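You operate a simulated robot arm through the tools that you are given. There is no shell and no other tool. Be economical: measure what you need, move in short steps, check, and stop when the job is done.

The job below is to be done with a simulated robot arm. You get a single attempt, and the scene is never put back.

JOB
Flex the bundle from HOLD to 2 mm and rack it READY.
Fine: turn the flexing knob back to 0 before it leaves the frame; no crease.

It is judged by the outcome, as a careful person would: the job done as asked, and still so three seconds after it is handed in. It fails if anything else is knocked over, pushed out of place, dropped, spilled or broken.

ROBOT AND FRAMES
A 7-joint arm with a two-finger parallel gripper, fixed in place. Base frame: the origin is at the foot of the arm, x ahead of it, y to its left, z up. Lengths are in cm, angles in rad, forces in N, time in s.
With the tool pointing down near the work surface it reaches from about 24 to 68 cm from the base axis. Its first joint turns from -1.152 to 1.152 rad. Payload 2.4 kg.
The tool frame sits at the grasp point between the pads (the TCP): z along the fingers, y along the line on which they close. The tips reach 3 cm beyond it. Largest opening 9.4 cm; finger width 2.8, thickness 1; the body of the gripper, 5 by 9.6 cm, starts 5.5 cm behind the TCP.
Orientation is that of the tool frame in the base frame, as a unit quaternion [x, y, z, w]. With the fingers straight down and closing along the base's y, the tool's x points along the base's -x, its y along +y and its z along -z.

CONTROLS
- The arm moves only by the tool drive_tool. Its arguments are lists of equal length, an entry for each row: "linear": the shift along the tool's x, y, z in cm, a list of three; "delta_rot": the turn, a rotation vector about the tool's x, y, z in rad, a list of three; "jaw": the finger opening in cm, from 0 to 9.4. In form: {"linear": [[dx, dy, dz], ...], "delta_rot": [[rx, ry, rz], ...], "jaw": [jaw, ...]}. A call has 1 to 10 rows; each row shifts and turns the commanded pose from where the row before left it, along the tool's axes as they then stand. A row lasts 0.2 s, in which the tool goes at most 5 cm and 0.15 rad; a call with a longer step from one row to the next is refused whole, and so is a gripper value outside its range. A pose out of reach is approached as far as the arm can. The call stops where the force on the tool passes 40 N (or 10 N more than at its start, if that is more) or the arm is blocked; 0.2 s more then pass. Each finger travels about 15.3 cm/s and halts on what it meets, pressing with about 33 N; the grip force reading is that of the motor and also rises with nothing between the fingers. The clock runs only during rows and for 0.2 s after the last one: add rows that do not move to give the fingers time. It gives the time, the measured TCP pose, the force on the tool (base axes), the opening and the grip force at its end, in the units of the frame above (readings bear some noise), with the torque about the TCP (base axes, N m) and any sound that the robot's microphone picked up.
- Cameras (640 x 400 px; columns grow to the right, rows downward): "scene" is fixed at [5.56, 50.39, 143.08]; the picture's right is [-0.41, -0.91, 0.00], its down [-0.63, 0.28, -0.73] and it looks along [0.66, -0.30, -0.69] (base axes); focal length 341 px, centre (320, 200). "wrist" rides on the gripper at [7.6, 1.4, -10.3] in the tool frame; the picture's right is [-0.18, 0.98, 0.00], its down [-0.75, -0.14, -0.64] and it looks along [-0.63, -0.12, 0.77] (tool axes); focal length 243 px, centre (320, 200). There is no depth. A picture from a camera that has moved, and an enlarged one, comes with that camera's place and axes in the base frame and with its lens.
- camera(camera): a new picture of that camera. It takes no simulated time.
- zoom(camera, box): a new picture of the part [left, top, right, bottom] of that camera's present view, enlarged. It takes no simulated time.
- close_job(): hands the job in; it is judged then, once.

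Go step by step. Nothing tells you positions but the pictures and the camera data: compare them with the known pose of the tool, close in by small moves and look again before you grip or let go. The budget is 120 turns and 68 pictures, counting those below and the enlarged ones. Unless the task says otherwise, let go and move clear before handing in, and close with one line.

The tools are called after ">>>" by a JSON object that holds its "op" and its "data". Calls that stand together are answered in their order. drive_tool: Moves the arm, as the interface text tells. Its arguments: {"type":"object","properties":{"linear":{"type":"array","items":{"type":"array","items":{"type":"number"}}},"delta_rot":{"type":"array","items":{"type":"array","items":{"type":"number"}}},"jaw":{"type":"array","items":{"type":"number"}}},"required":["linear","delta_rot","jaw"]} The other tools are called the same way: camera (camera) takes a picture; zoom (camera, box) takes an enlarged picture of a part of a camera's view; close_job () hands the job in.

At the start:

```text
t: 0.0
eef_pos: [32.76, 7.97, 112.99]
orientation: [0.0, 1.0, 0.001, -0.001]
force: [0.4, 0.0, 0.4]
torque: [0.03, -0.02, 0.0]
gripper_width: 9.41
grip_force: 0.1
```

scene: 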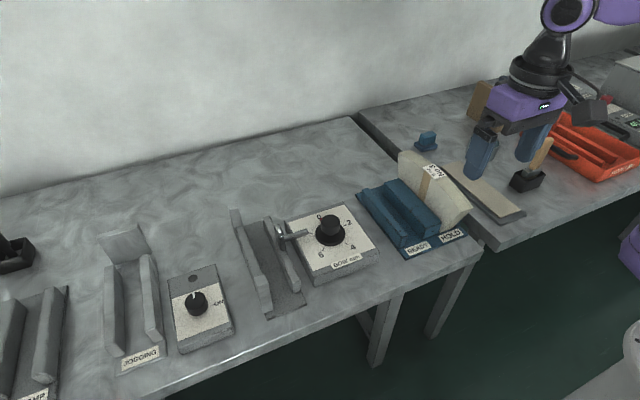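
wrist: 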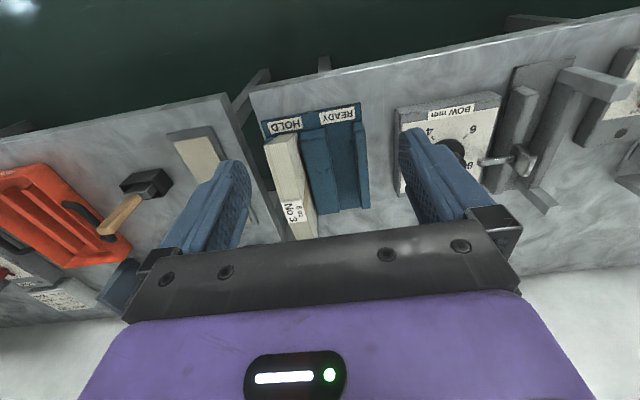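

I see a bundle (paper stack, labelled No 3) in the HOLD slot of a blue rack, with an empty READY slot beside it, and a flexing frame with a "BOW mm" knob further to the left. I'll zoom in for detail.

>>> {"op": "zoom", "data": {"camera": "scene", "box": [220, 130, 500, 320]}}

>>> {"op": "zoom", "data": {"camera": "scene", "box": [0, 190, 320, 400]}}

>>> {"op": "zoom", "data": {"camera": "wrist", "box": [240, 60, 640, 260]}}

```text
2.11 times, centred on (360, 225) of scene
camera zoom: at [5.56, 50.39, 143.08], right [-0.41, -0.91, 0.0], down [-0.63, 0.28, -0.73], along [0.66, -0.3, -0.69], focal length 718 px, centre (236, 147)
```

zoom: 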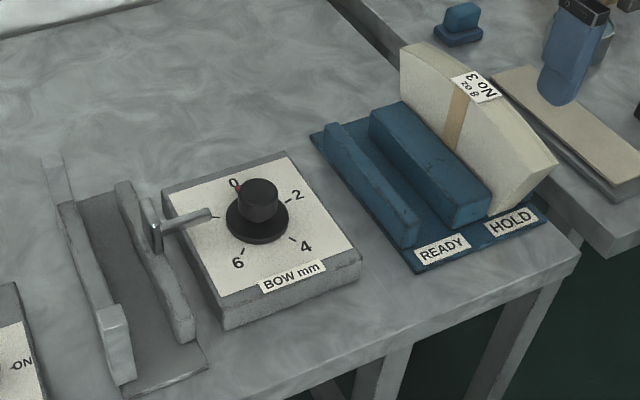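

```text
1.90 times, centred on (160, 295) of scene
camera zoom: at [5.56, 50.39, 143.08], right [-0.41, -0.91, 0.0], down [-0.63, 0.28, -0.73], along [0.66, -0.3, -0.69], focal length 650 px, centre (625, 19)
```

zoom: 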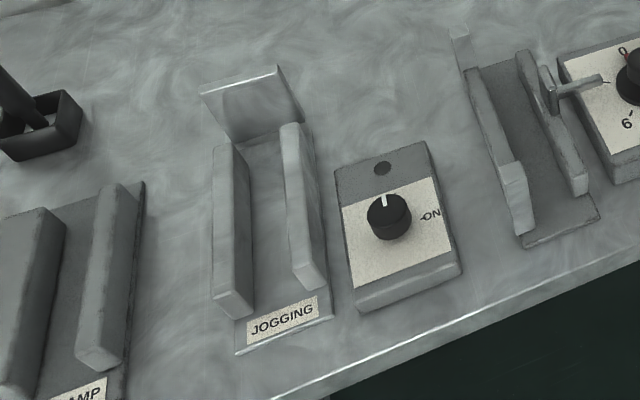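

```text
1.60 times, centred on (440, 160) of wrist
camera zoom: at [24.98, 9.33, 123.18], right [0.18, 0.98, 0.0], down [0.75, -0.14, 0.64], along [0.63, -0.12, -0.77], focal length 388 px, centre (128, 264)
```

zoom: 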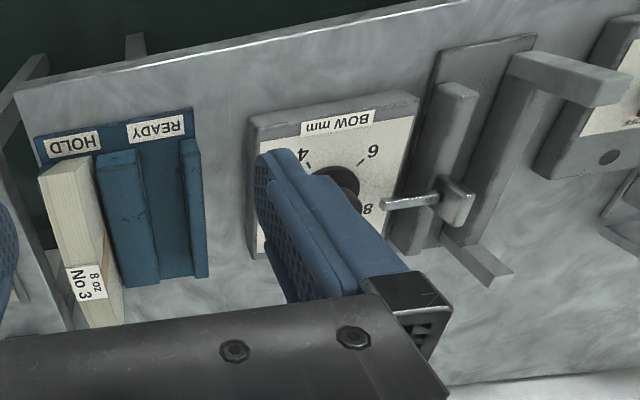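

The bench top lies near z≈80, the rack around (48, 2–9), the knob around (52, 27) and the frame around (50, 41). I'll shift left to get a clear wrist view of the frame and knob.

>>> {"op": "drive_tool", "data": {"linear": [[0, 4.5, 0], [0, 4.5, 0], [0, 4.5, 0], [0, 4.5, 0], [0, 4.5, 0], [0, 0, 0]], "delta_rot": [[0, 0, 0], [0, 0, 0], [0, 0, 0], [0, 0, 0], [0, 0, 0], [0, 0, 0]], "jaw": [9.4, 9.4, 9.4, 9.4, 9.4, 9.4]}}

>>> {"op": "camera", "data": {"camera": "wrist"}}

>>> {"op": "zoom", "data": {"camera": "scene", "box": [270, 195, 390, 285]}}

>>> {"op": "zoom", "data": {"camera": "scene", "box": [340, 130, 490, 270]}}

```text
t: 1.4
eef_pos: [32.49, 30.48, 113.12]
orientation: [0.002, 1.0, 0.0, -0.001]
force: [0.0, 0.5, 0.8]
torque: [-0.02, 0.0, 0.01]
gripper_width: 9.39
grip_force: 0.0
```

```text
62 pictures are left
camera wrist: at [24.82, 31.8, 123.28], right [0.18, 0.98, 0.0], down [0.75, -0.14, 0.64], along [0.63, -0.12, -0.77], focal length 243 px, centre (320, 200)
```

wrist: 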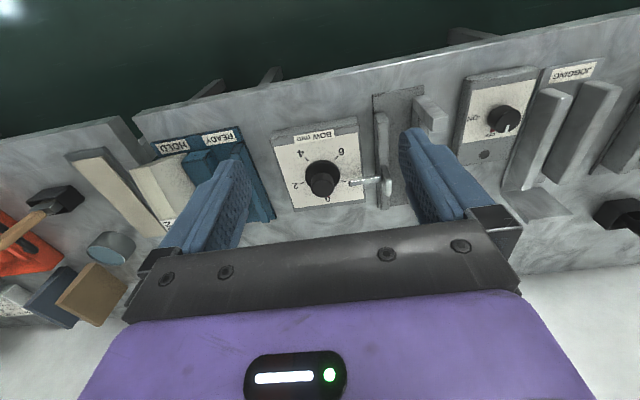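

```text
4.44 times, centred on (330, 240) of scene
camera zoom: at [5.55, 50.39, 143.08], right [-0.41, -0.91, 0.0], down [-0.63, 0.28, -0.73], along [0.66, -0.3, -0.69], focal length 1516 px, centre (276, 22)
```

zoom: 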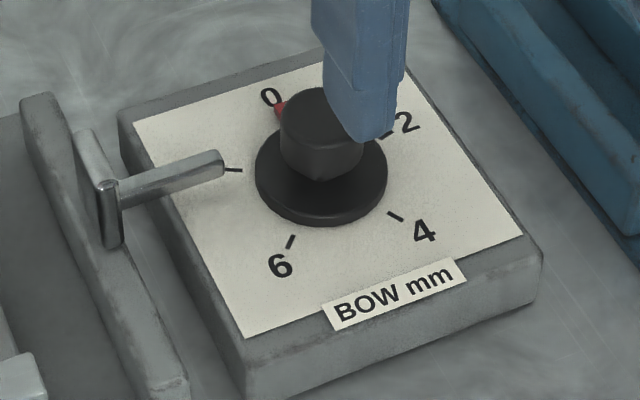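

```text
2.86 times, centred on (415, 200) of scene
camera zoom: at [5.55, 50.39, 143.08], right [-0.41, -0.91, 0.0], down [-0.63, 0.28, -0.73], along [0.66, -0.3, -0.69], focal length 975 px, centre (49, 200)
```

zoom: 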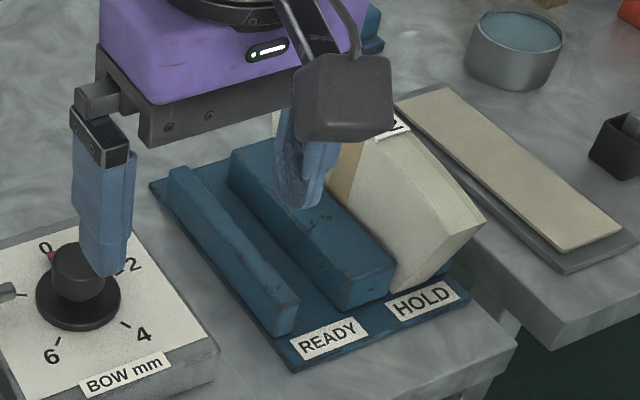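

The knob's red pointer appears to be at 0, with the marks running clockwise. Next I'll look closely at the bundle and rack.

>>> {"op": "drive_tool", "data": {"linear": [[0, -4.5, 1], [0, -4.5, 1], [0, -4.5, 1], [0, -4.5, 2], [0, -4.5, 2], [0, -3, 3], [0, 0, 0]], "delta_rot": [[0, 0, 0], [0, 0, 0], [0, 0, 0], [0, 0, 0], [0, 0, 0], [0, 0, 0], [0, 0, 0]], "jaw": [9.4, 9.4, 9.4, 9.4, 9.4, 9.4, 9.4]}}

>>> {"op": "camera", "data": {"camera": "wrist"}}

>>> {"op": "zoom", "data": {"camera": "scene", "box": [270, 195, 390, 285]}}

```text
t: 3.0
eef_pos: [32.48, 4.93, 103.01]
orientation: [0.0, 1.0, 0.0, 0.0]
force: [0.5, 0.4, 0.5]
torque: [-0.03, 0.04, -0.01]
gripper_width: 9.4
grip_force: 0.1
```

```text
59 pictures are left
camera wrist: at [24.91, 6.32, 113.22], right [0.18, 0.98, 0.0], down [0.75, -0.14, 0.64], along [0.63, -0.12, -0.77], focal length 243 px, centre (320, 200)
```

wrist: 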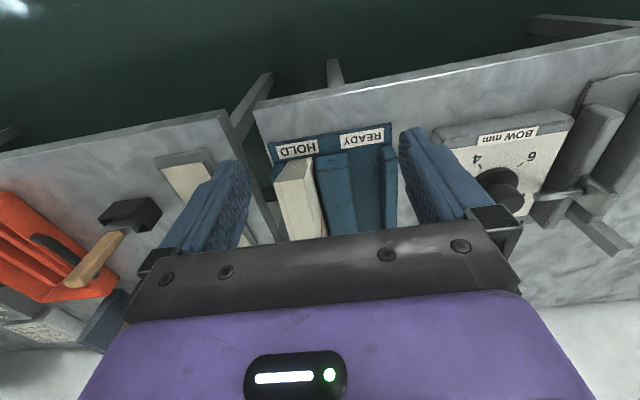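

```text
4.44 times, centred on (330, 240) of scene
camera zoom: at [5.56, 50.39, 143.08], right [-0.41, -0.91, 0.0], down [-0.63, 0.28, -0.73], along [0.66, -0.3, -0.69], focal length 1516 px, centre (276, 22)
```

zoom: 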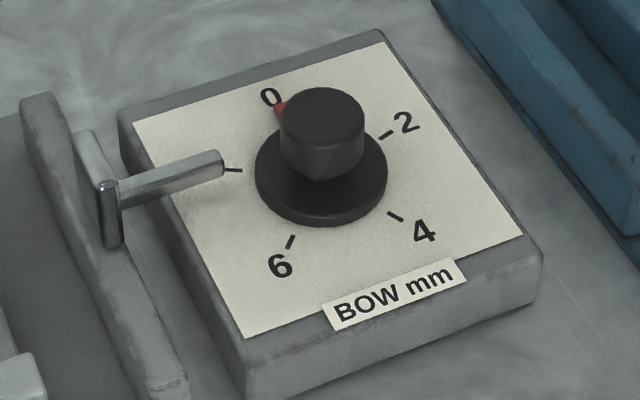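

The knob pointer reads 0, with marks spaced about 72° clockwise and the centre near (50.6, 27.5). I'll zoom on the bundle in both views to triangulate it.

>>> {"op": "zoom", "data": {"camera": "wrist", "box": [240, 110, 420, 250]}}

>>> {"op": "zoom", "data": {"camera": "scene", "box": [350, 140, 490, 265]}}

```text
2.86 times, centred on (330, 180) of wrist
camera zoom: at [24.91, 6.32, 113.22], right [0.18, 0.98, 0.0], down [0.75, -0.14, 0.64], along [0.63, -0.12, -0.77], focal length 693 px, centre (291, 257)
```

zoom: 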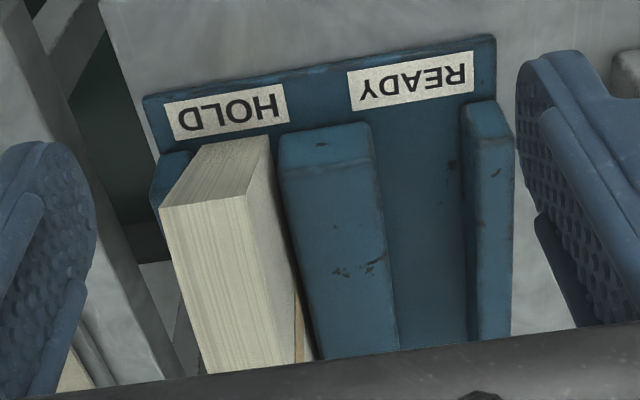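

```text
3.20 times, centred on (420, 202) of scene
camera zoom: at [5.56, 50.39, 143.08], right [-0.41, -0.91, 0.0], down [-0.63, 0.28, -0.73], along [0.66, -0.3, -0.69], focal length 1092 px, centre (0, 192)
```

zoom: 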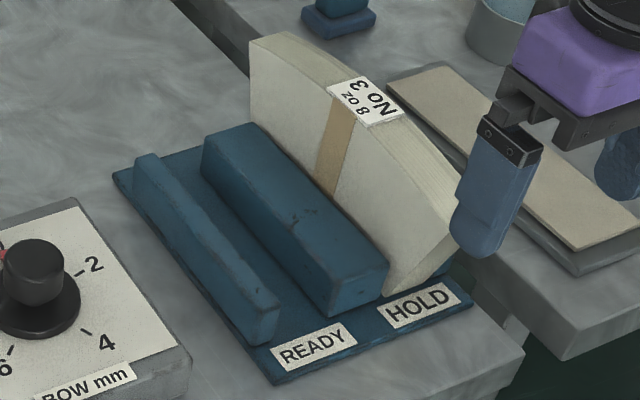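

The bundle is a stack of arched cup blanks standing in HOLD: thickness ~3.5 along y, centre ≈(52, -0.1), x from 40 to 64, top ≈92.8, and the rack is axis-aligned. Next I'll look at the frame closely.

>>> {"op": "drive_tool", "data": {"linear": [[0, 4.8, 0], [0, 4.8, 0], [0, 4.8, 0], [0, 4.8, 0], [0, 4.8, 0], [0, 4.8, 0], [0, 4.8, 0], [2, 0, 0], [0, 0, 0]], "delta_rot": [[0, 0, 0], [0, 0, 0], [0, 0, 0], [0, 0, 0], [0, 0, 0], [0, 0, 0], [0, 0, 0], [0, 0, 0], [0, 0, 0]], "jaw": [9.4, 9.4, 9.4, 9.4, 9.4, 9.4, 9.4, 9.4, 9.4]}}

>>> {"op": "camera", "data": {"camera": "wrist"}}

>>> {"op": "zoom", "data": {"camera": "scene", "box": [215, 195, 335, 325]}}

>>> {"op": "zoom", "data": {"camera": "scene", "box": [340, 130, 490, 270]}}

```text
t: 5.0
eef_pos: [30.46, 38.91, 102.9]
orientation: [0.0, 1.0, 0.0, 0.0]
force: [-0.1, -0.2, -0.1]
torque: [-0.02, -0.02, 0.01]
gripper_width: 9.41
grip_force: 0.1
```

```text
55 pictures are left
camera wrist: at [22.83, 40.15, 113.12], right [0.18, 0.98, 0.0], down [0.75, -0.14, 0.64], along [0.63, -0.12, -0.77], focal length 243 px, centre (320, 200)
```

wrist: 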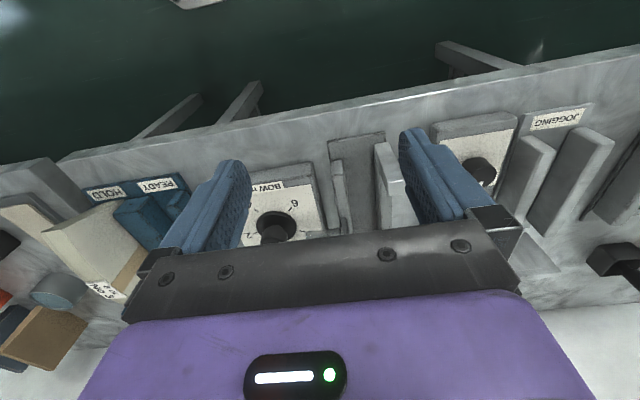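

```text
3.08 times, centred on (275, 260) of scene
camera zoom: at [5.55, 50.39, 143.08], right [-0.41, -0.91, 0.0], down [-0.63, 0.28, -0.73], along [0.66, -0.3, -0.69], focal length 1050 px, centre (458, 15)
```

zoom: 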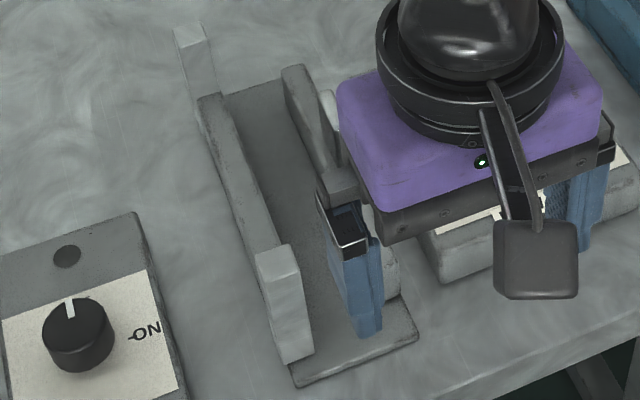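

```text
2.86 times, centred on (415, 200) of scene
camera zoom: at [5.55, 50.39, 143.08], right [-0.41, -0.91, 0.0], down [-0.63, 0.28, -0.73], along [0.66, -0.3, -0.69], focal length 975 px, centre (49, 200)
```

zoom: 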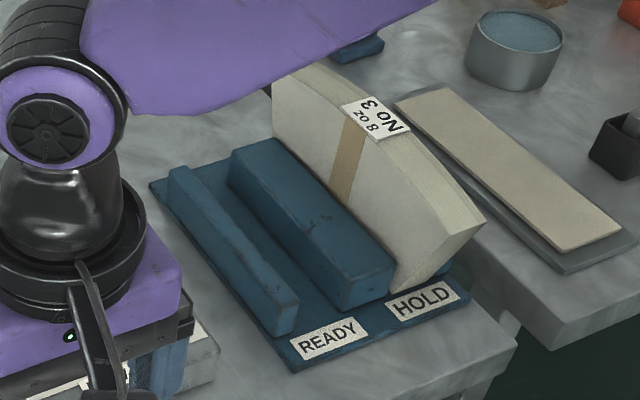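

The frame's end posts stand at x≈41 and 63, y≈44.7–46.5, top ≈90, with the plunger pad near x≈51, y≈39. I'll move over it for a better look at the slot width.

>>> {"op": "drive_tool", "data": {"linear": [[-4, 2, 0], [-4, 2, 0], [-2, 0, 0], [0, 0, 0]], "delta_rot": [[0, 0, 0], [0, 0, 0], [0, 0, 0], [0, 0, 0]], "jaw": [9.4, 9.4, 9.4, 9.4]}}

>>> {"op": "zoom", "data": {"camera": "wrist", "box": [220, 60, 460, 240]}}

```text
t: 6.0
eef_pos: [40.66, 42.7, 103.12]
orientation: [0.001, 1.0, -0.001, 0.0]
force: [0.4, -0.3, 0.0]
torque: [-0.03, 0.02, -0.02]
gripper_width: 9.4
grip_force: 0.2
```

```text
2.22 times, centred on (340, 150) of wrist
camera zoom: at [32.99, 43.93, 113.32], right [0.18, 0.98, 0.0], down [0.75, -0.14, 0.64], along [0.63, -0.12, -0.77], focal length 539 px, centre (276, 311)
```

zoom: 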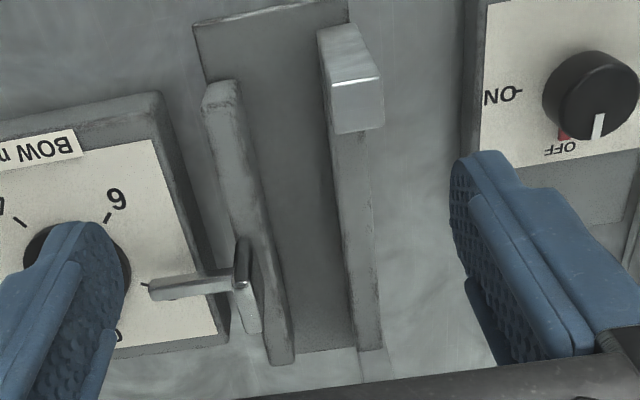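

>>> {"op": "zoom", "data": {"camera": "wrist", "box": [280, 60, 400, 230]}}

```text
2.35 times, centred on (340, 145) of wrist
camera zoom: at [32.99, 43.93, 113.32], right [0.18, 0.98, 0.0], down [0.75, -0.14, 0.64], along [0.63, -0.12, -0.77], focal length 571 px, centre (273, 329)
```

zoom: 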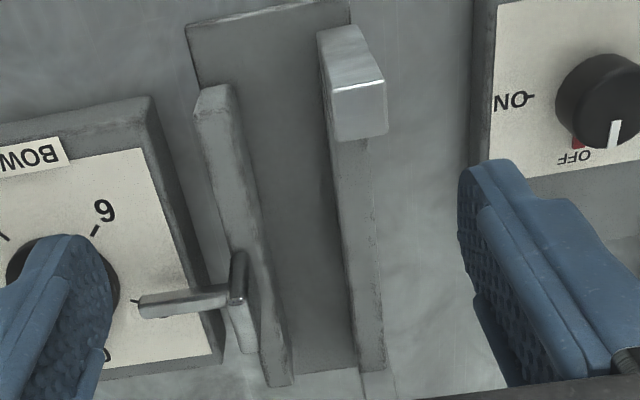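

Slot: right wall inner face y≈40, posts' inner face y≈44.8, frame centre x≈52, and pad spans z≈85.5–89.4 so I should grip the bundle high. I'll test the reach over the frame while empty.

>>> {"op": "drive_tool", "data": {"linear": [[-4, 0, 0], [-4, 0, 0], [-3.3, 0, 0], [0, 0, -2], [0, 0, 0], [0, 0, 0]], "delta_rot": [[0, 0, 0], [0, 0, 0], [0, 0, 0], [0, 0, 0], [0, 0, 0], [0, 0, 0]], "jaw": [9.4, 9.4, 9.4, 9.4, 9.4, 9.4]}}

>>> {"op": "camera", "data": {"camera": "wrist"}}

```text
t: 7.4
eef_pos: [51.87, 42.94, 105.18]
orientation: [0.0, 1.0, 0.0, 0.0]
force: [-0.4, 1.0, -0.3]
torque: [-0.05, -0.02, 0.01]
gripper_width: 9.37
grip_force: 0.1
```

```text
50 pictures are left
camera wrist: at [44.27, 44.1, 115.25], right [0.18, 0.98, 0.0], down [0.75, -0.14, 0.64], along [0.63, -0.12, -0.77], focal length 243 px, centre (320, 200)
```

wrist: 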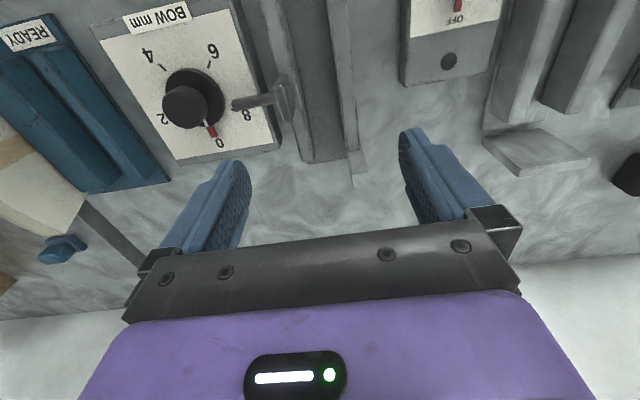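

The arm reaches above the frame. I'll zoom on the slot, pad and knob from here.

>>> {"op": "zoom", "data": {"camera": "wrist", "box": [220, 0, 400, 200]}}

>>> {"op": "zoom", "data": {"camera": "wrist", "box": [100, 20, 300, 160]}}

```text
2.00 times, centred on (310, 100) of wrist
camera zoom: at [44.27, 44.1, 115.25], right [0.18, 0.98, 0.0], down [0.75, -0.14, 0.64], along [0.63, -0.12, -0.77], focal length 485 px, centre (340, 400)
```

zoom: 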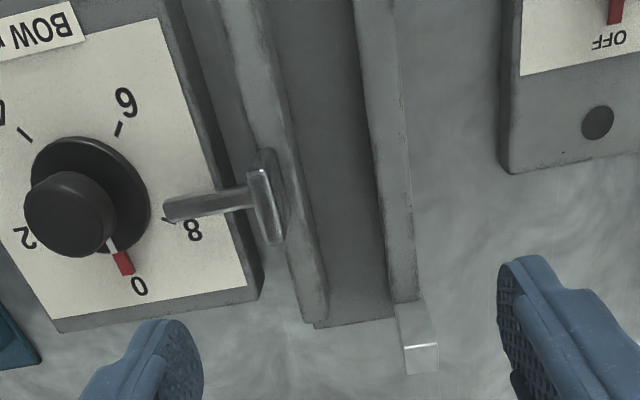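

```text
2.86 times, centred on (200, 90) of wrist
camera zoom: at [44.27, 44.1, 115.25], right [0.18, 0.98, 0.0], down [0.75, -0.14, 0.64], along [0.63, -0.12, -0.77], focal length 693 px, centre (663, 514)
```

zoom: 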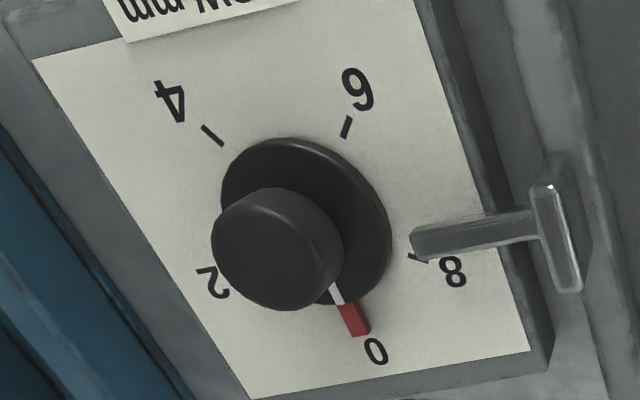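

The white knob pointer is at the red 0 mark; knob centre ≈(50.5, 27.6), top ≈88.4. Slot is y≈40.2–44.6. Now I'll go above the bundle.

>>> {"op": "drive_tool", "data": {"linear": [[0, -4.8, 0], [0, -4.8, 0], [0, -4.8, 0], [0, -4.8, 0], [0, -4.8, 0], [0, -4.8, 0], [0, -4.8, 0], [0, -4.8, 0], [0, -4.6, 0], [0, 0, 0]], "delta_rot": [[0, 0, 0], [0, 0, 0], [0, 0, 0], [0, 0, 0], [0, 0, 0], [0, 0, 0], [0, 0, 0], [0, 0, 0], [0, 0, 0], [0, 0, 0]], "jaw": [9.4, 9.4, 9.4, 9.4, 9.4, 9.4, 9.4, 9.4, 9.4, 9.4]}}

>>> {"op": "camera", "data": {"camera": "wrist"}}

>>> {"op": "zoom", "data": {"camera": "scene", "box": [370, 80, 510, 260]}}

```text
t: 9.6
eef_pos: [51.84, -0.69, 104.96]
orientation: [0.001, 1.0, -0.001, 0.001]
force: [0.2, -0.3, -0.4]
torque: [0.02, 0.01, 0.0]
gripper_width: 9.42
grip_force: 0.0
```

```text
47 pictures are left
camera wrist: at [44.2, 0.67, 115.14], right [0.18, 0.98, 0.0], down [0.75, -0.14, 0.64], along [0.63, -0.12, -0.77], focal length 243 px, centre (320, 200)
```

wrist: 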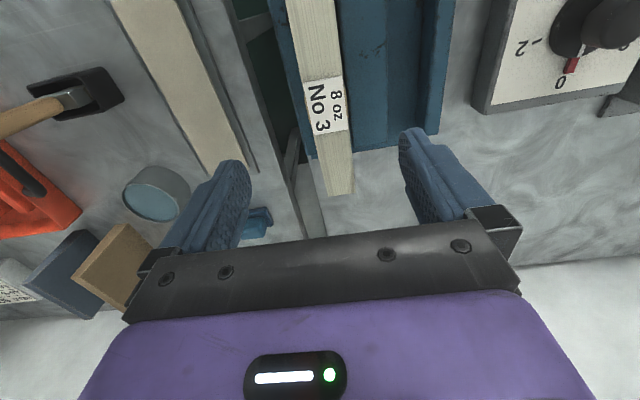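

```text
2.22 times, centred on (440, 170) of scene
camera zoom: at [5.56, 50.39, 143.08], right [-0.41, -0.91, 0.0], down [-0.63, 0.28, -0.73], along [0.66, -0.3, -0.69], focal length 758 px, centre (53, 267)
```

zoom: 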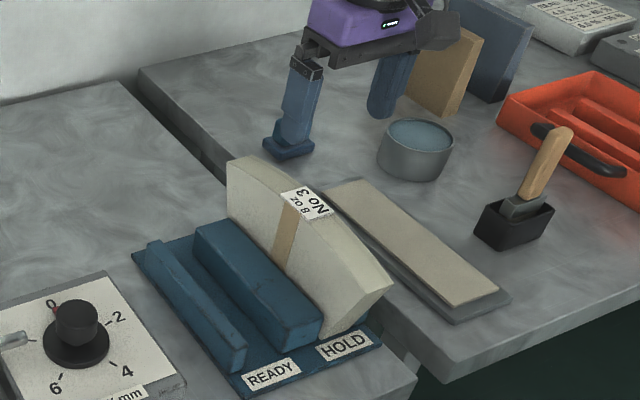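

The bundle's centre is at y≈-0.35, about 3.8 thick, with label at x≈51.8. I'll shift slightly and descend with jaws open so the tips straddle the top 3 cm.

>>> {"op": "drive_tool", "data": {"linear": [[-0.1, 0.34, 0], [0, 0, 3], [0, 0, 3], [0, 0, 3], [0, 0, 2.9], [0, 0, 0], [0, 0, 0]], "delta_rot": [[0, 0, 0], [0, 0, 0], [0, 0, 0], [0, 0, 0], [0, 0, 0], [0, 0, 0], [0, 0, 0]], "jaw": [9.4, 9.4, 9.4, 9.4, 9.4, 9.4, 9.4]}}

>>> {"op": "camera", "data": {"camera": "wrist"}}

>>> {"op": "zoom", "data": {"camera": "scene", "box": [370, 120, 490, 250]}}

```text
t: 11.2
eef_pos: [52.15, -0.0, 92.99]
orientation: [0.0, 1.0, 0.0, 0.001]
force: [-0.1, 0.5, 0.2]
torque: [0.03, 0.0, -0.01]
gripper_width: 9.4
grip_force: 0.1
```

```text
45 pictures are left
camera wrist: at [44.52, 1.21, 103.26], right [0.18, 0.98, 0.0], down [0.75, -0.14, 0.64], along [0.63, -0.12, -0.77], focal length 243 px, centre (320, 200)
```

wrist: 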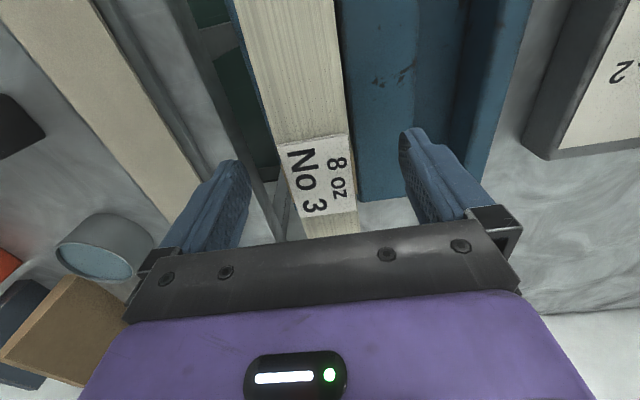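

```text
3.08 times, centred on (430, 185) of scene
camera zoom: at [5.56, 50.39, 143.08], right [-0.41, -0.91, 0.0], down [-0.63, 0.28, -0.73], along [0.66, -0.3, -0.69], focal length 1050 px, centre (-18, 246)
```

zoom: 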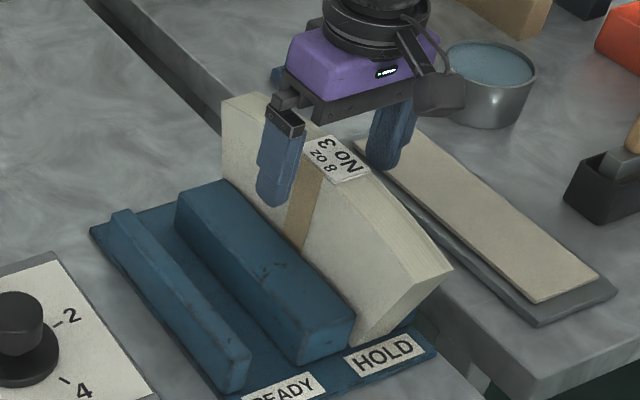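

Fingers straddle the label band; I'll adjust to centre on the band and close.

>>> {"op": "drive_tool", "data": {"linear": [[0.4, -0.25, 0], [0, 0, 0], [0, 0, 0], [0, 0, 0], [0, 0, 0]], "delta_rot": [[0, 0, 0], [0, 0, 0], [0, 0, 0], [0, 0, 0], [0, 0, 0]], "jaw": [9.4, 6, 4, 2.6, 2.6]}}

```text
t: 12.4
eef_pos: [51.79, -0.28, 93.03]
orientation: [-0.001, 1.0, 0.001, -0.001]
force: [0.2, 2.7, 1.2]
torque: [0.21, -0.17, 0.04]
gripper_width: 3.57
grip_force: 33.4
```

The grip holds at 3.57 cm. I'll lift a little and check.

>>> {"op": "drive_tool", "data": {"linear": [[0, 0, -0.5], [0, 0, -1], [0, 0, -1.5], [0, 0, 0]], "delta_rot": [[0, 0, 0], [0, 0, 0], [0, 0, 0], [0, 0, 0]], "jaw": [2.6, 2.6, 2.6, 2.6]}}

>>> {"op": "zoom", "data": {"camera": "scene", "box": [370, 120, 490, 250]}}

```text
t: 13.4
eef_pos: [51.56, -0.34, 96.1]
orientation: [0.0, 1.0, 0.0, 0.0]
force: [0.0, -0.2, -4.8]
torque: [-0.02, 0.01, -0.03]
gripper_width: 3.56
grip_force: 32.8
```

```text
3.08 times, centred on (430, 185) of scene
camera zoom: at [5.56, 50.39, 143.08], right [-0.41, -0.91, 0.0], down [-0.63, 0.28, -0.73], along [0.66, -0.3, -0.69], focal length 1050 px, centre (-18, 246)
```

zoom: 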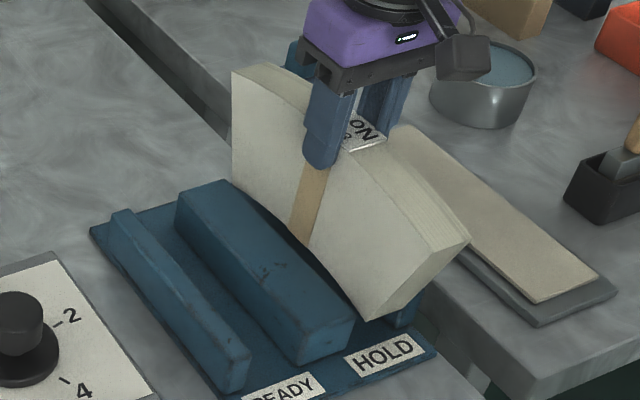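

It's balanced, weighing about 4.8 N. I'll lift high and carry it over to above the frame.

>>> {"op": "drive_tool", "data": {"linear": [[0, 0, -3.5], [0, 0, -3.5], [0, 0, -3], [0, 4, 0], [0, 4, 0], [0, 4, 0], [0, 4, 0], [0, 4, 0], [0, 4, 0], [0, 4, 0]], "delta_rot": [[0, 0, 0], [0, 0, 0], [0, 0, 0], [0, 0, 0], [0, 0, 0], [0, 0, 0], [0, 0, 0], [0, 0, 0], [0, 0, 0], [0, 0, 0]], "jaw": [2.6, 2.6, 2.6, 2.6, 2.6, 2.6, 2.6, 2.6, 2.6, 2.6]}}

>>> {"op": "drive_tool", "data": {"linear": [[0, 4, 0], [0, 4, 0], [0, 4, 0], [0, 2.6, 0], [-0.4, 0, 0], [0, 0, 0]], "delta_rot": [[0, 0, 0], [0, 0, 0], [0, 0, 0], [0, 0, 0], [0, 0, 0], [0, 0, 0]], "jaw": [2.6, 2.6, 2.6, 2.6, 2.6, 2.6]}}

>>> {"op": "camera", "data": {"camera": "wrist"}}

>>> {"op": "zoom", "data": {"camera": "scene", "box": [190, 120, 390, 330]}}

```text
t: 15.6
eef_pos: [51.62, 27.6, 105.98]
orientation: [0.0, 1.0, 0.0, 0.001]
force: [1.0, -0.3, -5.0]
torque: [-0.01, -0.02, 0.0]
gripper_width: 3.6
grip_force: 33.2
```

```text
t: 17.0
eef_pos: [52.15, 42.22, 106.05]
orientation: [-0.001, 1.0, 0.0, 0.0]
force: [-0.2, -0.2, -5.2]
torque: [0.02, 0.01, 0.03]
gripper_width: 3.58
grip_force: 33.0
```

```text
42 pictures are left
camera wrist: at [44.4, 43.54, 116.29], right [0.18, 0.98, 0.0], down [0.75, -0.14, 0.64], along [0.63, -0.12, -0.77], focal length 243 px, centre (320, 200)
```

wrist: 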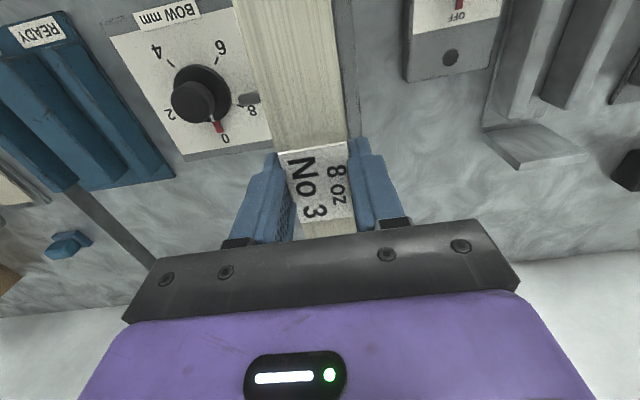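

```text
1.90 times, centred on (290, 225) of scene
camera zoom: at [5.56, 50.4, 143.07], right [-0.41, -0.91, 0.0], down [-0.63, 0.28, -0.73], along [0.66, -0.3, -0.69], focal length 650 px, centre (377, 152)
```

zoom: 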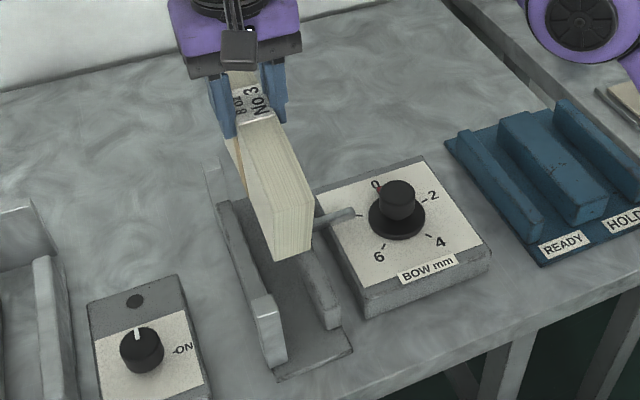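

The bundle's near end appears at y≈40.2–43.7 against a slot of ≈39.9–44.7; I'll nudge +0.3 in y, come down halfway and look again.

>>> {"op": "drive_tool", "data": {"linear": [[0.1, 0.3, 0], [0, 0, 2], [0, 0, 2], [0, 0, 2], [0, 0, 0]], "delta_rot": [[0, 0, 0], [0, 0, 0], [0, 0, 0], [0, 0, 0], [0, 0, 0]], "jaw": [2.6, 2.6, 2.6, 2.6, 2.6]}}

>>> {"op": "zoom", "data": {"camera": "scene", "box": [220, 150, 350, 320]}}

>>> {"op": "zoom", "data": {"camera": "wrist", "box": [160, 0, 420, 240]}}

```text
t: 18.2
eef_pos: [51.85, 42.55, 99.89]
orientation: [0.0, 1.0, 0.001, 0.0]
force: [-0.8, 0.1, -6.0]
torque: [-0.01, 0.01, 0.0]
gripper_width: 3.59
grip_force: 33.4
```

```text
2.35 times, centred on (285, 235) of scene
camera zoom: at [5.56, 50.4, 143.07], right [-0.41, -0.91, 0.0], down [-0.63, 0.28, -0.73], along [0.66, -0.3, -0.69], focal length 803 px, centre (402, 118)
```

zoom: 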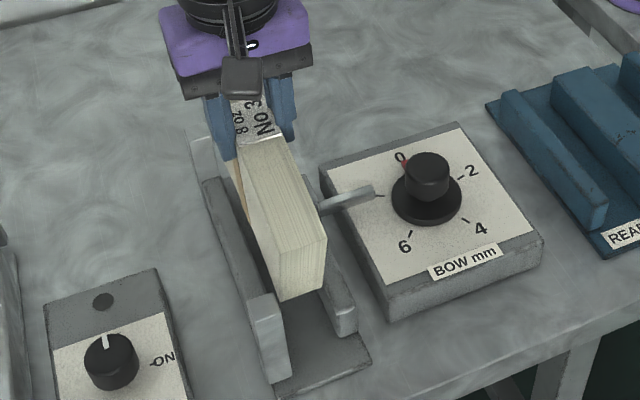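

```text
1.67 times, centred on (290, 120) of wrist
camera zoom: at [44.21, 43.88, 110.2], right [0.18, 0.98, 0.0], down [0.75, -0.14, 0.64], along [0.63, -0.12, -0.77], focal length 404 px, centre (370, 333)
```

zoom: 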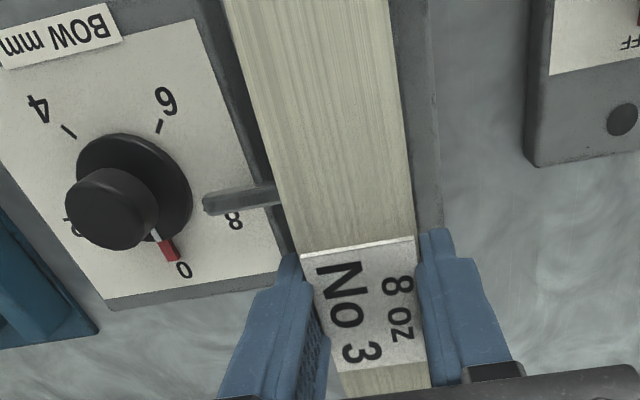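

It lines up between the wall and posts. I'll lower further, into the slot.

>>> {"op": "drive_tool", "data": {"linear": [[0, 0, 1.5], [0, 0, 1.5], [0, 0, 1.5], [0, 0, 0]], "delta_rot": [[0, 0, 0], [0, 0, 0], [0, 0, 0], [0, 0, 0]], "jaw": [2.6, 2.6, 2.6, 2.6]}}

>>> {"op": "zoom", "data": {"camera": "scene", "box": [220, 150, 350, 320]}}

```text
t: 19.2
eef_pos: [51.9, 42.48, 95.45]
orientation: [0.0, 1.0, 0.001, 0.0]
force: [-0.3, -0.1, -5.9]
torque: [-0.03, 0.05, 0.02]
gripper_width: 3.58
grip_force: 33.5
```

```text
2.35 times, centred on (285, 235) of scene
camera zoom: at [5.56, 50.4, 143.07], right [-0.41, -0.91, 0.0], down [-0.63, 0.28, -0.73], along [0.66, -0.3, -0.69], focal length 803 px, centre (402, 118)
```

zoom: 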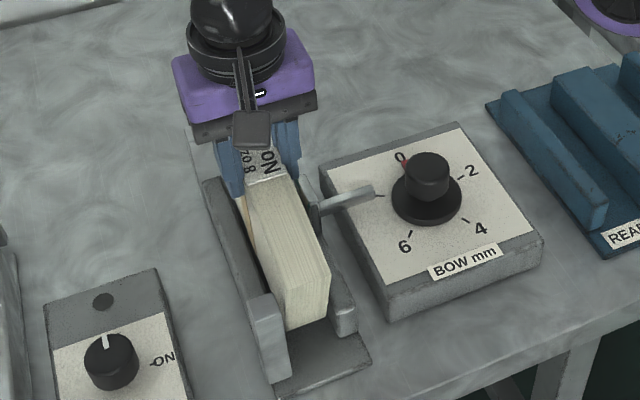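

It's inside the slot without contact. I'll lower to the floor gently.

>>> {"op": "drive_tool", "data": {"linear": [[0, 0, 0.8], [0, 0, 0.8], [0, 0, 0.5], [0, 0, 0]], "delta_rot": [[0, 0, 0], [0, 0, 0], [0, 0, 0], [0, 0, 0]], "jaw": [2.6, 2.6, 2.6, 2.6]}}

```text
t: 20.2
eef_pos: [51.96, 42.74, 93.44]
orientation: [0.0, 1.0, 0.001, 0.0]
force: [0.6, 0.1, -6.2]
torque: [-0.01, 0.02, 0.01]
gripper_width: 3.57
grip_force: 32.8
```

>>> {"op": "drive_tool", "data": {"linear": [[0, 0, 0.2], [0, 0, 0.2], [0, 0, 0]], "delta_rot": [[0, 0, 0], [0, 0, 0], [0, 0, 0]], "jaw": [2.6, 2.6, 2.6]}}

>>> {"op": "zoom", "data": {"camera": "scene", "box": [220, 170, 340, 320]}}

```text
t: 21.0
eef_pos: [51.88, 42.68, 93.09]
orientation: [-0.001, 1.0, 0.001, -0.001]
force: [-2.0, -1.2, -2.8]
torque: [-0.09, -0.13, -0.08]
gripper_width: 3.6
grip_force: 33.1
```

```text
2.67 times, centred on (280, 245) of scene
camera zoom: at [5.56, 50.39, 143.07], right [-0.41, -0.91, 0.0], down [-0.63, 0.28, -0.73], along [0.66, -0.3, -0.69], focal length 910 px, centre (427, 80)
```

zoom: 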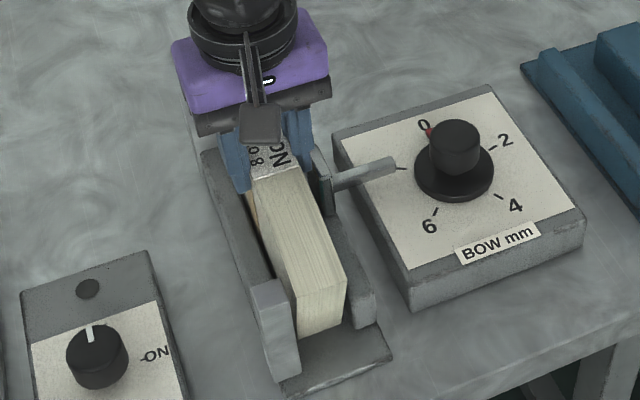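

It has touched the floor. I'll settle 0.1 more, open modestly and rise.

>>> {"op": "drive_tool", "data": {"linear": [[0, 0, 0.12], [0, 0, 0], [0, 0, 0], [0, 0, -0.5], [0, 0, -2], [0, 0, -4], [0, 0, -4], [0, 0, 0]], "delta_rot": [[0, 0, 0], [0, 0, 0], [0, 0, 0], [0, 0, 0], [0, 0, 0], [0, 0, 0], [0, 0, 0], [0, 0, 0]], "jaw": [3.0, 4.6, 5.2, 5.2, 5.2, 5.2, 5.2, 5.2]}}

>>> {"op": "zoom", "data": {"camera": "scene", "box": [220, 170, 340, 320]}}

>>> {"op": "camera", "data": {"camera": "wrist"}}

```text
t: 22.8
eef_pos: [51.72, 42.37, 103.83]
orientation: [0.0, 1.0, 0.0, 0.0]
force: [0.6, -0.4, 0.2]
torque: [0.0, 0.0, -0.02]
gripper_width: 5.21
grip_force: 0.0
```

```text
2.67 times, centred on (280, 245) of scene
camera zoom: at [5.56, 50.39, 143.08], right [-0.41, -0.91, 0.0], down [-0.63, 0.28, -0.73], along [0.66, -0.3, -0.69], focal length 910 px, centre (427, 80)
```

zoom: 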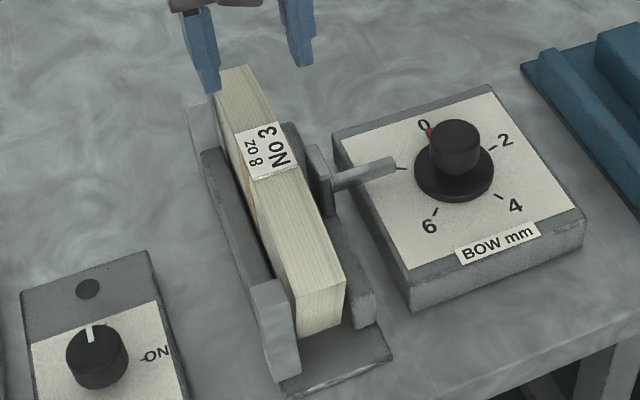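

```text
35 pictures are left
camera wrist: at [44.12, 43.7, 113.96], right [0.18, 0.98, 0.0], down [0.75, -0.14, 0.64], along [0.63, -0.12, -0.77], focal length 243 px, centre (320, 200)
```

wrist: 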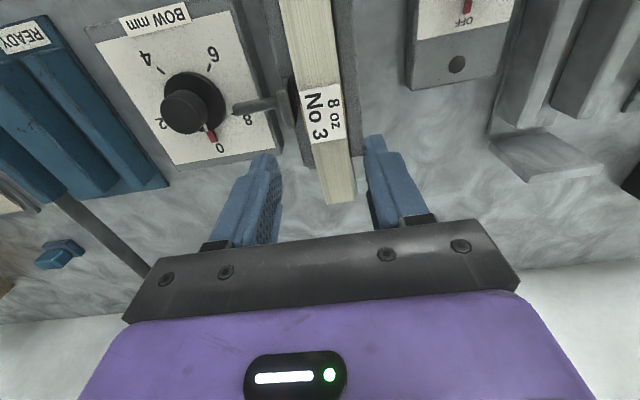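

The bundle stands in the frame with the band opposite the pad. Now I'll move over the knob, pre-rotate about -0.6 rad for turning room.

>>> {"op": "drive_tool", "data": {"linear": [[1.2, -4.8, 0], [0, -4.8, 0], [0, -4.8, 0], [0, -0.37, 0], [0, 0, 0], [0, 0, 0], [0, 0, 0], [0, 0, 0]], "delta_rot": [[0, 0, 0], [0, 0, 0], [0, 0, -0.12], [0, 0, -0.12], [0, 0, -0.12], [0, 0, -0.12], [0, 0, -0.12], [0, 0, 0]], "jaw": [5.6, 5.6, 5.6, 5.6, 5.6, 5.6, 5.6, 5.6]}}

>>> {"op": "camera", "data": {"camera": "wrist"}}

```text
t: 24.6
eef_pos: [50.76, 27.83, 103.54]
orientation: [-0.296, 0.955, 0.0, 0.0]
force: [0.2, 0.6, 0.0]
torque: [-0.01, 0.02, -0.02]
gripper_width: 5.61
grip_force: 0.0
```

```text
34 pictures are left
camera wrist: at [43.64, 24.58, 113.64], right [-0.4, 0.91, 0.0], down [0.7, 0.31, 0.64], along [0.59, 0.26, -0.77], focal length 243 px, centre (320, 200)
```

wrist: 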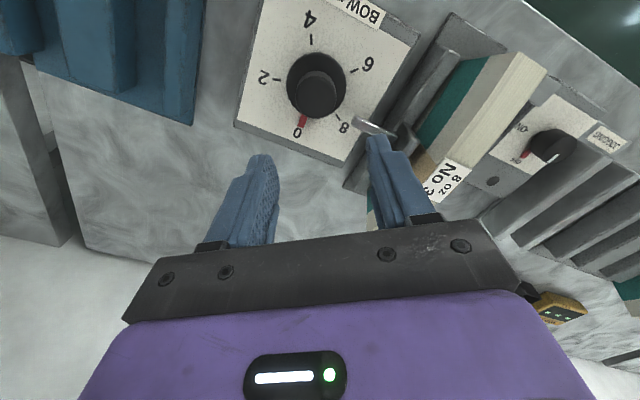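

Knob centre ≈(50.6, 27.4). I'll correct and descend to just above the knob.

>>> {"op": "drive_tool", "data": {"linear": [[0.32, -0.2, 0], [0, 0, 4], [0, 0, 4], [0, 0, 2], [0, 0, 0]], "delta_rot": [[0, 0, 0], [0, 0, 0], [0, 0, 0], [0, 0, 0], [0, 0, 0]], "jaw": [5.8, 5.8, 5.8, 5.8, 5.8]}}

>>> {"op": "camera", "data": {"camera": "wrist"}}

>>> {"op": "zoom", "data": {"camera": "scene", "box": [260, 160, 400, 290]}}

```text
t: 25.8
eef_pos: [50.62, 27.53, 93.38]
orientation: [-0.295, 0.955, -0.001, -0.001]
force: [0.0, -0.1, 0.5]
torque: [0.0, 0.06, 0.01]
gripper_width: 5.8
grip_force: 0.0
```

```text
33 pictures are left
camera wrist: at [43.53, 24.26, 103.6], right [-0.4, 0.92, 0.0], down [0.7, 0.31, 0.64], along [0.59, 0.26, -0.77], focal length 243 px, centre (320, 200)
```

wrist: 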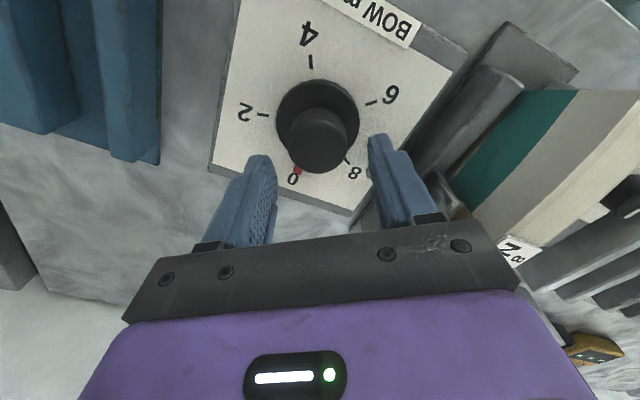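

```text
3.08 times, centred on (330, 225) of scene
camera zoom: at [5.56, 50.39, 143.08], right [-0.41, -0.91, 0.0], down [-0.63, 0.28, -0.73], along [0.66, -0.3, -0.69], focal length 1050 px, centre (289, 123)
```

zoom: 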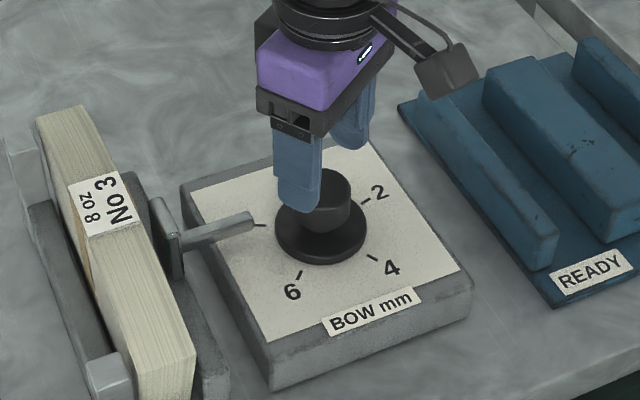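

Centred on the knob. I'll descend to TCP z≈89 and close.

>>> {"op": "drive_tool", "data": {"linear": [[0, 0, 2], [0, 0, 2], [0, 0, 0.3], [0, 0, 0], [0, 0, 0], [0, 0, 0], [0, 0, 0]], "delta_rot": [[0, 0, 0], [0, 0, 0], [0, 0, 0], [0, 0, 0], [0, 0, 0], [0, 0, 0], [0, 0, 0]], "jaw": [5.8, 5.8, 5.8, 5.8, 4.6, 3.6, 3.0]}}

>>> {"op": "zoom", "data": {"camera": "scene", "box": [260, 160, 400, 290]}}

>>> {"op": "zoom", "data": {"camera": "wrist", "box": [180, 40, 460, 240]}}

```text
t: 27.4
eef_pos: [50.7, 27.29, 89.19]
orientation: [-0.295, 0.955, -0.001, 0.0]
force: [5.8, -8.1, -3.2]
torque: [-0.05, -0.4, -0.02]
gripper_width: 4.13
grip_force: 45.1
```

```text
3.08 times, centred on (330, 225) of scene
camera zoom: at [5.58, 50.37, 143.08], right [-0.41, -0.91, 0.0], down [-0.63, 0.28, -0.73], along [0.66, -0.3, -0.69], focal length 1050 px, centre (289, 123)
```

zoom: 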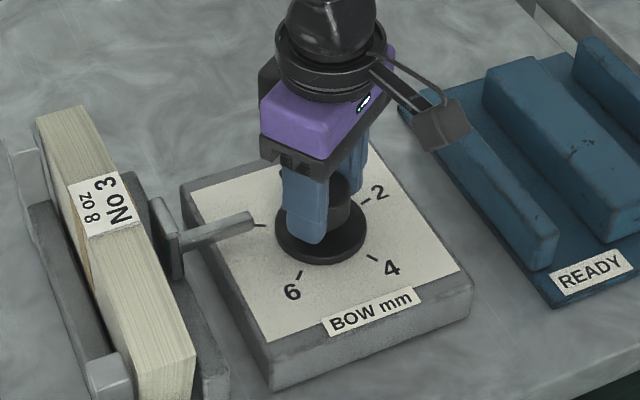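

```text
2.00 times, centred on (320, 140) of wrist
camera zoom: at [43.61, 24.08, 99.37], right [-0.4, 0.92, 0.0], down [0.7, 0.31, 0.64], along [0.59, 0.26, -0.77], focal length 485 px, centre (320, 320)
```

zoom: 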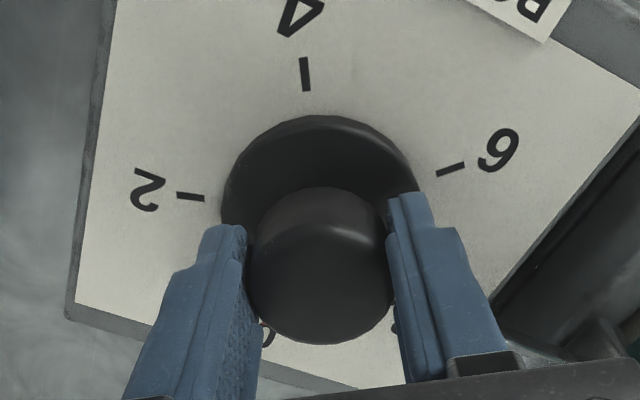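

The knob is gripped (4.1 cm). I'll relieve the side load and turn clockwise about half way.

>>> {"op": "drive_tool", "data": {"linear": [[0, -0.12, 0], [0, 0, 0], [0, 0, 0], [0, 0, 0], [0, 0, 0], [0, 0, 0], [0, 0, 0]], "delta_rot": [[0, 0, 0], [0, 0, 0.12], [0, 0, 0.12], [0, 0, 0.12], [0, 0, 0.12], [0, 0, 0.12], [0, 0, 0]], "jaw": [3, 3, 3, 3, 3, 3, 3]}}

>>> {"op": "zoom", "data": {"camera": "wrist", "box": [180, 40, 460, 240]}}

>>> {"op": "zoom", "data": {"camera": "scene", "box": [240, 180, 380, 310]}}

```text
t: 29.0
eef_pos: [50.67, 27.53, 89.21]
orientation: [0.0, 1.0, 0.0, 0.001]
force: [0.9, 1.3, 6.5]
torque: [0.06, 0.49, 0.0]
gripper_width: 4.12
grip_force: 45.0
```

```text
2.00 times, centred on (320, 140) of wrist
camera zoom: at [43.03, 28.77, 99.37], right [0.18, 0.98, 0.0], down [0.75, -0.14, 0.64], along [0.63, -0.12, -0.77], focal length 485 px, centre (320, 320)
```

zoom: 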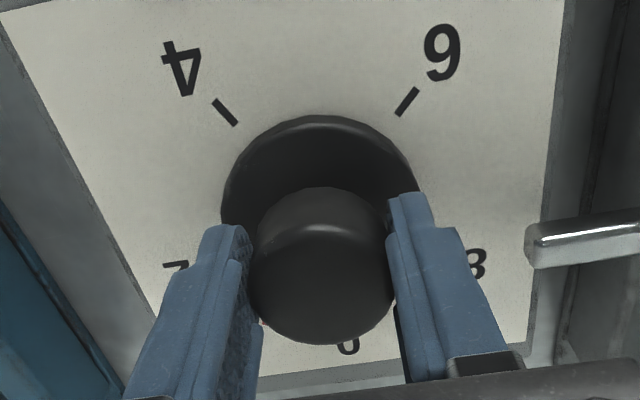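

```text
3.08 times, centred on (310, 245) of scene
camera zoom: at [5.55, 50.39, 143.08], right [-0.41, -0.91, 0.0], down [-0.63, 0.28, -0.73], along [0.66, -0.3, -0.69], focal length 1050 px, centre (351, 62)
```

zoom: 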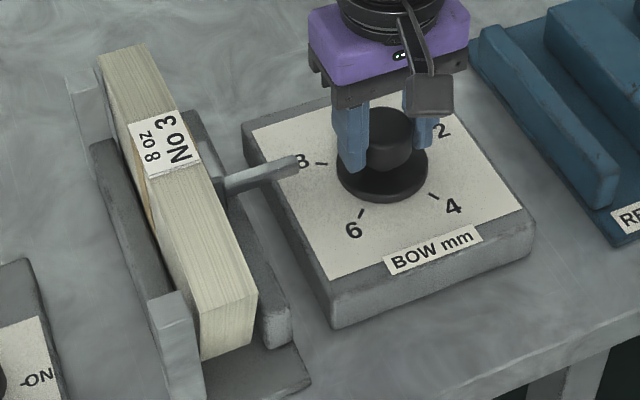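

The knob turned freely and the pad advanced to the bundle. From tick positions the scale is ≈75° per 2 mm, so I turn the remaining ≈0.70 rad.

>>> {"op": "drive_tool", "data": {"linear": [[0, 0, 0], [0, 0, 0], [0, 0, 0], [0, 0, 0], [0, 0, 0], [0, 0, 0], [0, 0, 0], [0, 0, 0]], "delta_rot": [[0, 0, 0.1], [0, 0, 0.1], [0, 0, 0.1], [0, 0, 0.1], [0, 0, 0.1], [0, 0, 0.1], [0, 0, 0.09], [0, 0, 0]], "jaw": [3, 3, 3, 3, 3, 3, 3, 3]}}

>>> {"op": "zoom", "data": {"camera": "scene", "box": [220, 180, 380, 310]}}

>>> {"op": "camera", "data": {"camera": "wrist"}}

```text
t: 30.8
eef_pos: [50.67, 27.71, 89.18]
orientation: [0.338, 0.941, 0.003, 0.003]
force: [9.5, 25.4, -3.4]
torque: [0.44, -0.51, 0.07]
gripper_width: 4.17
grip_force: 44.7
```

```text
3.08 times, centred on (300, 245) of scene
camera zoom: at [5.58, 50.46, 143.05], right [-0.41, -0.91, 0.0], down [-0.63, 0.28, -0.73], along [0.66, -0.3, -0.69], focal length 1050 px, centre (382, 62)
```

zoom: 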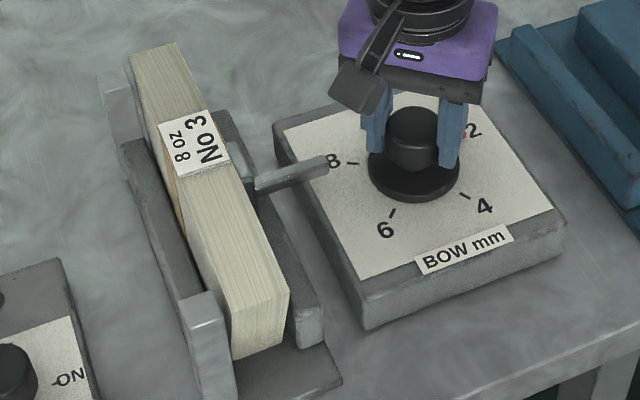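

```text
26 pictures are left
camera wrist: at [45.67, 33.44, 99.36], right [0.77, 0.64, 0.01], down [0.49, -0.59, 0.64], along [0.42, -0.49, -0.77], focal length 243 px, centre (320, 200)
```

wrist: 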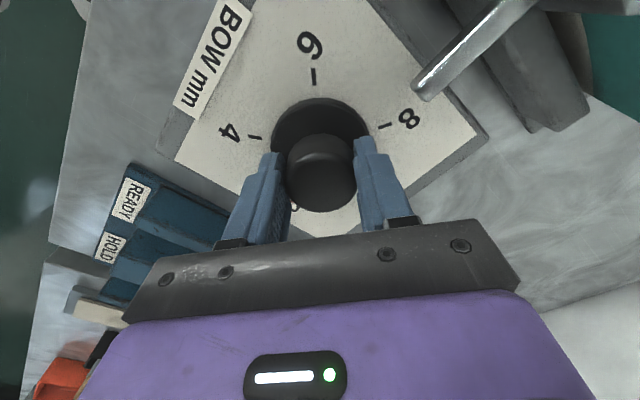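

A red spot now shows at the "2" tick, so the red may be the pointer tip. I'll zoom in on it.

>>> {"op": "zoom", "data": {"camera": "scene", "box": [305, 195, 365, 245]}}

```text
8.00 times, centred on (335, 220) of scene
camera zoom: at [5.58, 50.46, 143.05], right [-0.41, -0.91, 0.0], down [-0.63, 0.28, -0.73], along [0.66, -0.3, -0.69], focal length 2729 px, centre (200, 40)
```

zoom: 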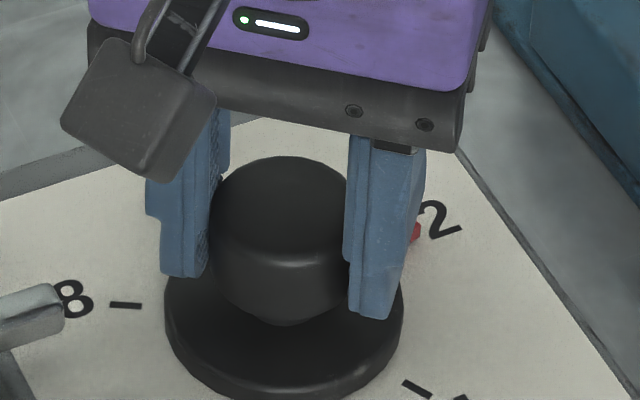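

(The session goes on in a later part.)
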